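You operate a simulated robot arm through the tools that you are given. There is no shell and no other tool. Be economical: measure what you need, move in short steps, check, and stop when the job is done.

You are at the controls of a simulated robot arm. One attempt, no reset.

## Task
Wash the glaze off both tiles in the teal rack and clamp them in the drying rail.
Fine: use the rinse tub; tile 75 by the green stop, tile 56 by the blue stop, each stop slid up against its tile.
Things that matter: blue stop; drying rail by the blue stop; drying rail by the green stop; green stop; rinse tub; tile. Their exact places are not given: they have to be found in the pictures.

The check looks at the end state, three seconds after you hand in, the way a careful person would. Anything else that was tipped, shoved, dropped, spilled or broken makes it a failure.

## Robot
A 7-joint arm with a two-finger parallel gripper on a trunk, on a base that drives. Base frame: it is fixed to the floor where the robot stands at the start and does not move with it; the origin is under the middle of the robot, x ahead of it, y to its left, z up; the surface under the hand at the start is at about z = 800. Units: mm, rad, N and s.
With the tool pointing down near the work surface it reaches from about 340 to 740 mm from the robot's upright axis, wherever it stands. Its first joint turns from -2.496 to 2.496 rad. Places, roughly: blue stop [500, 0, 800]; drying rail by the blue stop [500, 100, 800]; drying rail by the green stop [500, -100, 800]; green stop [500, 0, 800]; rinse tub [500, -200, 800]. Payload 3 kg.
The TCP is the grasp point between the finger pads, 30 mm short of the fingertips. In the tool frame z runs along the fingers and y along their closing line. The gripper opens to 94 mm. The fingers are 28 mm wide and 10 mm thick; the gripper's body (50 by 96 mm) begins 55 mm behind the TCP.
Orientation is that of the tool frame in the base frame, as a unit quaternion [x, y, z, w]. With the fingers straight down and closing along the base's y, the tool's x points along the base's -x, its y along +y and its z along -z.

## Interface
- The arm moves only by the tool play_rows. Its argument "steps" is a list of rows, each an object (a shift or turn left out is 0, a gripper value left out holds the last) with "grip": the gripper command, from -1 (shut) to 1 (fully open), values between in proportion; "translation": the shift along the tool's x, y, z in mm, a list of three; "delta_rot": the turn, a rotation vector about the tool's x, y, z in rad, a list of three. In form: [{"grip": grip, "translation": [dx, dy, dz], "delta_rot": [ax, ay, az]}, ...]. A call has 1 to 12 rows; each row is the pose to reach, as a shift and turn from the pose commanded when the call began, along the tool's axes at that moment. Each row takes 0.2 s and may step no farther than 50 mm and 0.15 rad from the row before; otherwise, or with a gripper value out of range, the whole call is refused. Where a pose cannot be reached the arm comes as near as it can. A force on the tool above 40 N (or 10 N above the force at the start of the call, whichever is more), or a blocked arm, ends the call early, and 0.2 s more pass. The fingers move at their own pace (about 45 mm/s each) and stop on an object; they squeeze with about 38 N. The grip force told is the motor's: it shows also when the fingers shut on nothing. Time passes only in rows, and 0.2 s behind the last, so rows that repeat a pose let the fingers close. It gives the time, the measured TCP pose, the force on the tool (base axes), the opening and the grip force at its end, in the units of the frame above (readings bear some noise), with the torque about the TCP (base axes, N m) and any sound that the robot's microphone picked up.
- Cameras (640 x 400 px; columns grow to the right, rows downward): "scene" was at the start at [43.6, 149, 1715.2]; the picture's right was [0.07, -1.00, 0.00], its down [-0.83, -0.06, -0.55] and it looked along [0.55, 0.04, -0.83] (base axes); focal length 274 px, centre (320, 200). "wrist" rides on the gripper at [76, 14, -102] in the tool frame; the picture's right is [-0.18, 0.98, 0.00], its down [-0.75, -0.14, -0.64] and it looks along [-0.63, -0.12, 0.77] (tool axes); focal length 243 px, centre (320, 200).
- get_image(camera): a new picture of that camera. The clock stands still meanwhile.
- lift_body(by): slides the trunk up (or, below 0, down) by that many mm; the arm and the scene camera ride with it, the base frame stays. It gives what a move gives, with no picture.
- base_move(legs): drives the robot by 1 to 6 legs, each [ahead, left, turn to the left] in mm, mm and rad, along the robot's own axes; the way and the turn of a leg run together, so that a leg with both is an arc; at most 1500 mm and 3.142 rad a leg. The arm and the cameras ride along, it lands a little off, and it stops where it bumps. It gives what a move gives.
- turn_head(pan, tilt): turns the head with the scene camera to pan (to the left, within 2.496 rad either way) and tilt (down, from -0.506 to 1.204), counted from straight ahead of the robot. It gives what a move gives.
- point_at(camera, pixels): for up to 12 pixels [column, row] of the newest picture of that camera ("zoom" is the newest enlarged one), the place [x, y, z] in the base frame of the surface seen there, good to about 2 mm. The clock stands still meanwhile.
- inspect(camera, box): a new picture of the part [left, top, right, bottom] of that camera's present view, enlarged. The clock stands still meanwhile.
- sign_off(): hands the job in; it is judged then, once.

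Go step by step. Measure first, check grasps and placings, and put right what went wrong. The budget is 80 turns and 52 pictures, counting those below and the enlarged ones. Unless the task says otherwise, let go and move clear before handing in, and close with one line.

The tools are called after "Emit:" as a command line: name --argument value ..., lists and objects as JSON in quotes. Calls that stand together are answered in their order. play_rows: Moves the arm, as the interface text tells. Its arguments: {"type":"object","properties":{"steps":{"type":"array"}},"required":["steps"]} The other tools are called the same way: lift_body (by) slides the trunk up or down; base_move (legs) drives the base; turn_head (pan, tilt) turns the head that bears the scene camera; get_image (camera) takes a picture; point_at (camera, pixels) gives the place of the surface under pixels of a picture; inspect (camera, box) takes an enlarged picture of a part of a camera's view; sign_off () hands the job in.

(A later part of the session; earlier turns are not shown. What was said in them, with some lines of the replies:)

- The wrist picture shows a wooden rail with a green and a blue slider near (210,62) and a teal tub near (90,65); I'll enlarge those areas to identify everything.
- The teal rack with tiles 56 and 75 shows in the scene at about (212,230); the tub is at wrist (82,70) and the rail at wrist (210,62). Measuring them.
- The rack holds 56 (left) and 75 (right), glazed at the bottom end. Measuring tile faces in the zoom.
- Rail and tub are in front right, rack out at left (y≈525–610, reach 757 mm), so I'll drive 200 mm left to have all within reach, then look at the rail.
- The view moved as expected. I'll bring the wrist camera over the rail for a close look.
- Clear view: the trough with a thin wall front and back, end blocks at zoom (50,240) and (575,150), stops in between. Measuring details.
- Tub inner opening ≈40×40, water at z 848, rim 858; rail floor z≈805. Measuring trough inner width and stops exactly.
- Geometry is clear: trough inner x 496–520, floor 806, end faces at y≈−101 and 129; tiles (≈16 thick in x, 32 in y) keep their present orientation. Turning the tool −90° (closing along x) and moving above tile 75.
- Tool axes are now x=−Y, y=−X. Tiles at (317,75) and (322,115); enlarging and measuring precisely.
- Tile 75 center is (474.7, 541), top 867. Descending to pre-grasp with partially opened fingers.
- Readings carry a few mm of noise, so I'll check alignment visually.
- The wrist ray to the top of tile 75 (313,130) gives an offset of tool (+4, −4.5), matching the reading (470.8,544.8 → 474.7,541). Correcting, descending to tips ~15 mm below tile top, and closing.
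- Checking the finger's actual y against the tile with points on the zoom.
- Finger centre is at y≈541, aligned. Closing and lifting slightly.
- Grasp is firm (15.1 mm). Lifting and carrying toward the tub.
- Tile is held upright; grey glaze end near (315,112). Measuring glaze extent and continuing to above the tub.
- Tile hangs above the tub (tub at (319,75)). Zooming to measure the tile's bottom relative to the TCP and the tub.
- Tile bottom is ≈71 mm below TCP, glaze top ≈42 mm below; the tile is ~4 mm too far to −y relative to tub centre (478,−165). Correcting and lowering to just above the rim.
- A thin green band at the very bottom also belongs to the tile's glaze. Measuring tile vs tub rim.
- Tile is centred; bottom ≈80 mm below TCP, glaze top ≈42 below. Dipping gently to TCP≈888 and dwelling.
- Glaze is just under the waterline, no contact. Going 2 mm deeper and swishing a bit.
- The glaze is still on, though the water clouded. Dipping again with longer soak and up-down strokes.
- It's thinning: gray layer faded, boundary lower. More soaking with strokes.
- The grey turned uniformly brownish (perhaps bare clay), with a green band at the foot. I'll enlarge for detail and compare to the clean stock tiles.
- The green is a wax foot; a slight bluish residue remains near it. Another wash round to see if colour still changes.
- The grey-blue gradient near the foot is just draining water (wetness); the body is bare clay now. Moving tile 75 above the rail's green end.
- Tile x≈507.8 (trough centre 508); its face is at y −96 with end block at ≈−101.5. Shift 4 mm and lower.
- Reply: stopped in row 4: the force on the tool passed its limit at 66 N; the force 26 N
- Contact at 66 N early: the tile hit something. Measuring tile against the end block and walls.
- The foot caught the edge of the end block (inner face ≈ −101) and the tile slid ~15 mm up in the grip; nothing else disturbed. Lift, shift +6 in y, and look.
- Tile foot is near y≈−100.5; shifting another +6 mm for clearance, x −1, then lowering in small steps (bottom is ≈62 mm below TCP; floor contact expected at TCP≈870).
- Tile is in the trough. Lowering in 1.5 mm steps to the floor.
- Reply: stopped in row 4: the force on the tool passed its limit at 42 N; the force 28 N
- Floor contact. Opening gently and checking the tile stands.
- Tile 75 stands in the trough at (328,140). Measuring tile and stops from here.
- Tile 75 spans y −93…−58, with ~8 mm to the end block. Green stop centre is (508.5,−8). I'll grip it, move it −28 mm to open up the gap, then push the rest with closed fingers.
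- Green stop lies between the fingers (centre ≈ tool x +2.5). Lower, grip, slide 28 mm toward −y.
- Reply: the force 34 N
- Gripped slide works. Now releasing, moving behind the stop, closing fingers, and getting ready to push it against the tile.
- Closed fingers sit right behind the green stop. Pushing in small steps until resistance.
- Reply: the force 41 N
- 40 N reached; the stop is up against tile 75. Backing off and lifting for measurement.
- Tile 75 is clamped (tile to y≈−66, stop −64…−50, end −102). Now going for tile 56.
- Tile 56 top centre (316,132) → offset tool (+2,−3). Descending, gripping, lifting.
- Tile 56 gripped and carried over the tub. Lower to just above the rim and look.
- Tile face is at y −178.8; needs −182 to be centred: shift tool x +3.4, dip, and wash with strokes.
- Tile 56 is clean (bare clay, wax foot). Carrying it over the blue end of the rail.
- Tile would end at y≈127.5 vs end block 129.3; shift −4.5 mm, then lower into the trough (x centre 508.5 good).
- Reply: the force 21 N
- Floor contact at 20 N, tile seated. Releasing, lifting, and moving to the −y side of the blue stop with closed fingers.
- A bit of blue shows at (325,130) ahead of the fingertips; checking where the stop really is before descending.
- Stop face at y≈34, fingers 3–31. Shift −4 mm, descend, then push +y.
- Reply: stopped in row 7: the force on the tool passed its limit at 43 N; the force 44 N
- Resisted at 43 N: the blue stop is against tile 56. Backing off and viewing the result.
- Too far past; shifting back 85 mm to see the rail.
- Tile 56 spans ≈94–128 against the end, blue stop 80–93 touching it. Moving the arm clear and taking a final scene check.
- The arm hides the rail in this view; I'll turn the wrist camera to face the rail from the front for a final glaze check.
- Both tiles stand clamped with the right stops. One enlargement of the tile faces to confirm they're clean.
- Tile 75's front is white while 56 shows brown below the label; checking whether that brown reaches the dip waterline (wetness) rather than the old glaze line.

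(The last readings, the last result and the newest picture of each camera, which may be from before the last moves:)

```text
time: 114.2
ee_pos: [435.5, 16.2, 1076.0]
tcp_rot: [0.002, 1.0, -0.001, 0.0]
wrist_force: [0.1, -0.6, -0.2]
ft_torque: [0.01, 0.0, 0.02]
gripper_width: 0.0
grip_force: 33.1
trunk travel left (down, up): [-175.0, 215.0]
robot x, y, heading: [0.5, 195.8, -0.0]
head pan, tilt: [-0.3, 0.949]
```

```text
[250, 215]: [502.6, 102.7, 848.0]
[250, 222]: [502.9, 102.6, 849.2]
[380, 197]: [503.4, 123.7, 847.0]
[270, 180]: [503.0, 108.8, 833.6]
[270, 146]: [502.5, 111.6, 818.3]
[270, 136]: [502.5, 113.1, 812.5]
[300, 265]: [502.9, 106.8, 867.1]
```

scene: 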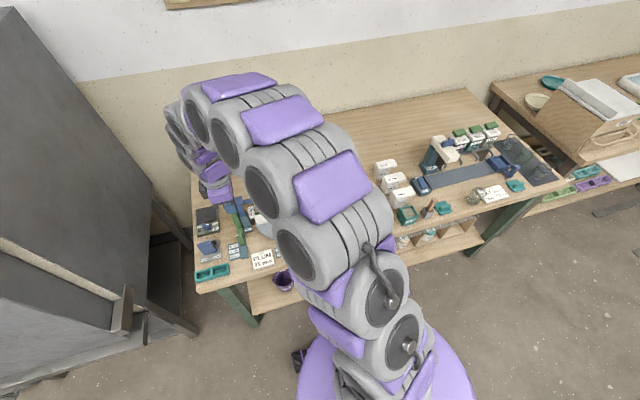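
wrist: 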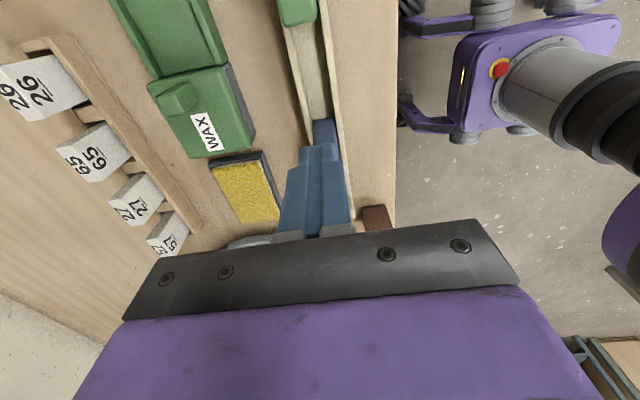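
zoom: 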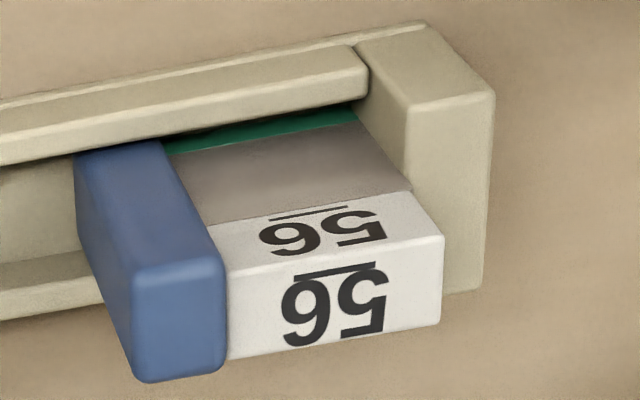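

The brown reaches z≈848, the dip waterline and well above the old glaze line (~24 mm from the foot), so it is dampness, which tile 75 has already lost by drying. I'll lift clear and give it some time to dry.

Emit:
play_rows --steps '[{"translation": [0, 0, -20]}, {"translation": [0, 0, -40]}, {"translation": [0, 0, -40]}, {"translation": [0, 0, -40]}, {"translation": [0, 0, -40]}, {"translation": [0, 0, -40]}, {"translation": [0, 0, -40]}, {"translation": [0, 0, -40]}, {"translation": [0, 0, -40]}, {"translation": [0, 0, -40]}, {"translation": [0, 0, -40]}, {"translation": [0, 0, -40]}]'

Emit:
play_rows --steps '[{}, {}, {}, {}, {}, {}, {}, {}, {}, {}, {}, {}]'

Emit:
play_rows --steps '[{}, {}, {}, {}, {}, {}, {}, {}, {}, {}, {}, {}]'

Emit:
play_rows --steps '[{}, {}, {}, {}, {}, {}, {}, {}, {}, {}, {}, {}]'

Emit:
play_rows --steps '[{}, {}, {}, {}, {}, {}, {}, {}, {}, {}, {}, {}]'

Emit:
play_rows --steps '[{}, {}, {}, {}, {}, {}, {}, {}, {}, {}, {}, {}]'

Emit:
play_rows --steps '[{}, {}, {}, {}, {}, {}, {}, {}, {}, {}, {}, {}]'

Emit:
play_rows --steps '[{}, {}, {}, {}, {}, {}, {}, {}, {}, {}, {}, {}]'

Emit:
play_rows --steps '[{}, {}, {}, {}, {}, {}, {}, {}, {}, {}, {}, {}]'

Emit:
play_rows --steps '[{}, {}, {}, {}, {}, {}, {}, {}, {}, {}, {}, {}]'

```text
time: 116.8
ee_pos: [434.8, 18.1, 1118.1]
tcp_rot: [0.001, 1.0, -0.002, 0.001]
wrist_force: [0.0, 0.0, 0.1]
ft_torque: [0.01, -0.01, 0.02]
gripper_width: 0.1
grip_force: 33.1
trunk travel left (down, up): [-175.0, 215.0]
robot x, y, heading: [0.5, 204.4, 0.002]
head pan, tilt: [-0.3, 0.949]
```

```text
time: 119.4
ee_pos: [435.5, 18.1, 1117.2]
tcp_rot: [0.001, 1.0, -0.003, 0.001]
wrist_force: [-0.7, 0.9, 0.2]
ft_torque: [-0.02, -0.01, -0.04]
gripper_width: 0.0
grip_force: 33.0
trunk travel left (down, up): [-175.0, 215.0]
robot x, y, heading: [-1.4, 199.4, -0.001]
head pan, tilt: [-0.3, 0.949]
```

```text
time: 122.0
ee_pos: [436.0, 17.8, 1116.3]
tcp_rot: [0.001, 1.0, -0.003, 0.001]
wrist_force: [0.1, 0.3, 0.0]
ft_torque: [-0.02, 0.0, -0.02]
gripper_width: 0.0
grip_force: 33.4
trunk travel left (down, up): [-175.0, 215.0]
robot x, y, heading: [-2.7, 201.9, -0.002]
head pan, tilt: [-0.3, 0.949]
```

```text
time: 124.6
ee_pos: [436.8, 17.2, 1116.4]
tcp_rot: [0.001, 1.0, -0.003, 0.001]
wrist_force: [-0.3, 0.6, 0.3]
ft_torque: [0.03, -0.03, -0.02]
gripper_width: 0.0
grip_force: 33.3
trunk travel left (down, up): [-175.0, 215.0]
robot x, y, heading: [-2.8, 203.2, -0.001]
head pan, tilt: [-0.3, 0.949]
```

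```text
time: 127.2
ee_pos: [436.6, 17.9, 1116.5]
tcp_rot: [0.001, 1.0, -0.003, 0.001]
wrist_force: [0.5, 0.2, 0.4]
ft_torque: [0.01, 0.02, 0.01]
gripper_width: 0.3
grip_force: 33.0
trunk travel left (down, up): [-175.0, 215.0]
robot x, y, heading: [0.8, 199.9, -0.006]
head pan, tilt: [-0.3, 0.949]
```

```text
time: 129.8
ee_pos: [434.7, 18.2, 1116.6]
tcp_rot: [0.001, 1.0, -0.003, 0.001]
wrist_force: [-0.1, -0.1, 1.0]
ft_torque: [0.0, 0.0, -0.01]
gripper_width: 0.0
grip_force: 32.8
trunk travel left (down, up): [-175.0, 215.0]
robot x, y, heading: [0.3, 201.9, -0.001]
head pan, tilt: [-0.3, 0.949]
```

```text
time: 132.4
ee_pos: [435.7, 18.7, 1117.0]
tcp_rot: [0.001, 1.0, -0.002, 0.002]
wrist_force: [0.9, 0.7, -0.2]
ft_torque: [-0.01, 0.04, 0.04]
gripper_width: 0.0
grip_force: 32.8
trunk travel left (down, up): [-175.0, 215.0]
robot x, y, heading: [-0.9, 203.0, -0.007]
head pan, tilt: [-0.3, 0.949]
```

```text
time: 135.0
ee_pos: [435.5, 18.4, 1115.6]
tcp_rot: [0.001, 1.0, -0.002, 0.002]
wrist_force: [-0.5, -0.4, -0.5]
ft_torque: [0.0, 0.04, -0.03]
gripper_width: 0.0
grip_force: 32.9
trunk travel left (down, up): [-175.0, 215.0]
robot x, y, heading: [-3.1, 198.4, -0.002]
head pan, tilt: [-0.3, 0.949]
```

```text
time: 137.6
ee_pos: [435.3, 17.9, 1117.4]
tcp_rot: [0.001, 1.0, -0.002, 0.001]
wrist_force: [0.7, 0.6, -0.3]
ft_torque: [-0.01, 0.03, -0.05]
gripper_width: 0.1
grip_force: 33.5
trunk travel left (down, up): [-175.0, 215.0]
robot x, y, heading: [-3.4, 200.1, -0.002]
head pan, tilt: [-0.3, 0.949]
```

```text
time: 140.2
ee_pos: [435.5, 17.5, 1116.9]
tcp_rot: [0.001, 1.0, -0.002, 0.001]
wrist_force: [-1.4, 2.1, 0.2]
ft_torque: [0.01, -0.03, -0.01]
gripper_width: 0.4
grip_force: 32.7
trunk travel left (down, up): [-175.0, 215.0]
robot x, y, heading: [0.2, 200.7, -0.001]
head pan, tilt: [-0.3, 0.949]
```

The arm is clear and has been still. Both tiles were seated and clamped when last seen, so I'm handing in.

Emit:
sign_off

```text
The job is handed in.
```

Both tiles are washed and clamped in the drying rail: 75 by the green stop and 56 by the blue stop, each stop pushed up against its tile. Tile 56 still looked brown up to the waterline in my last picture; I judged that to be damp, since 75 had dried white, but had no pictures left to check.
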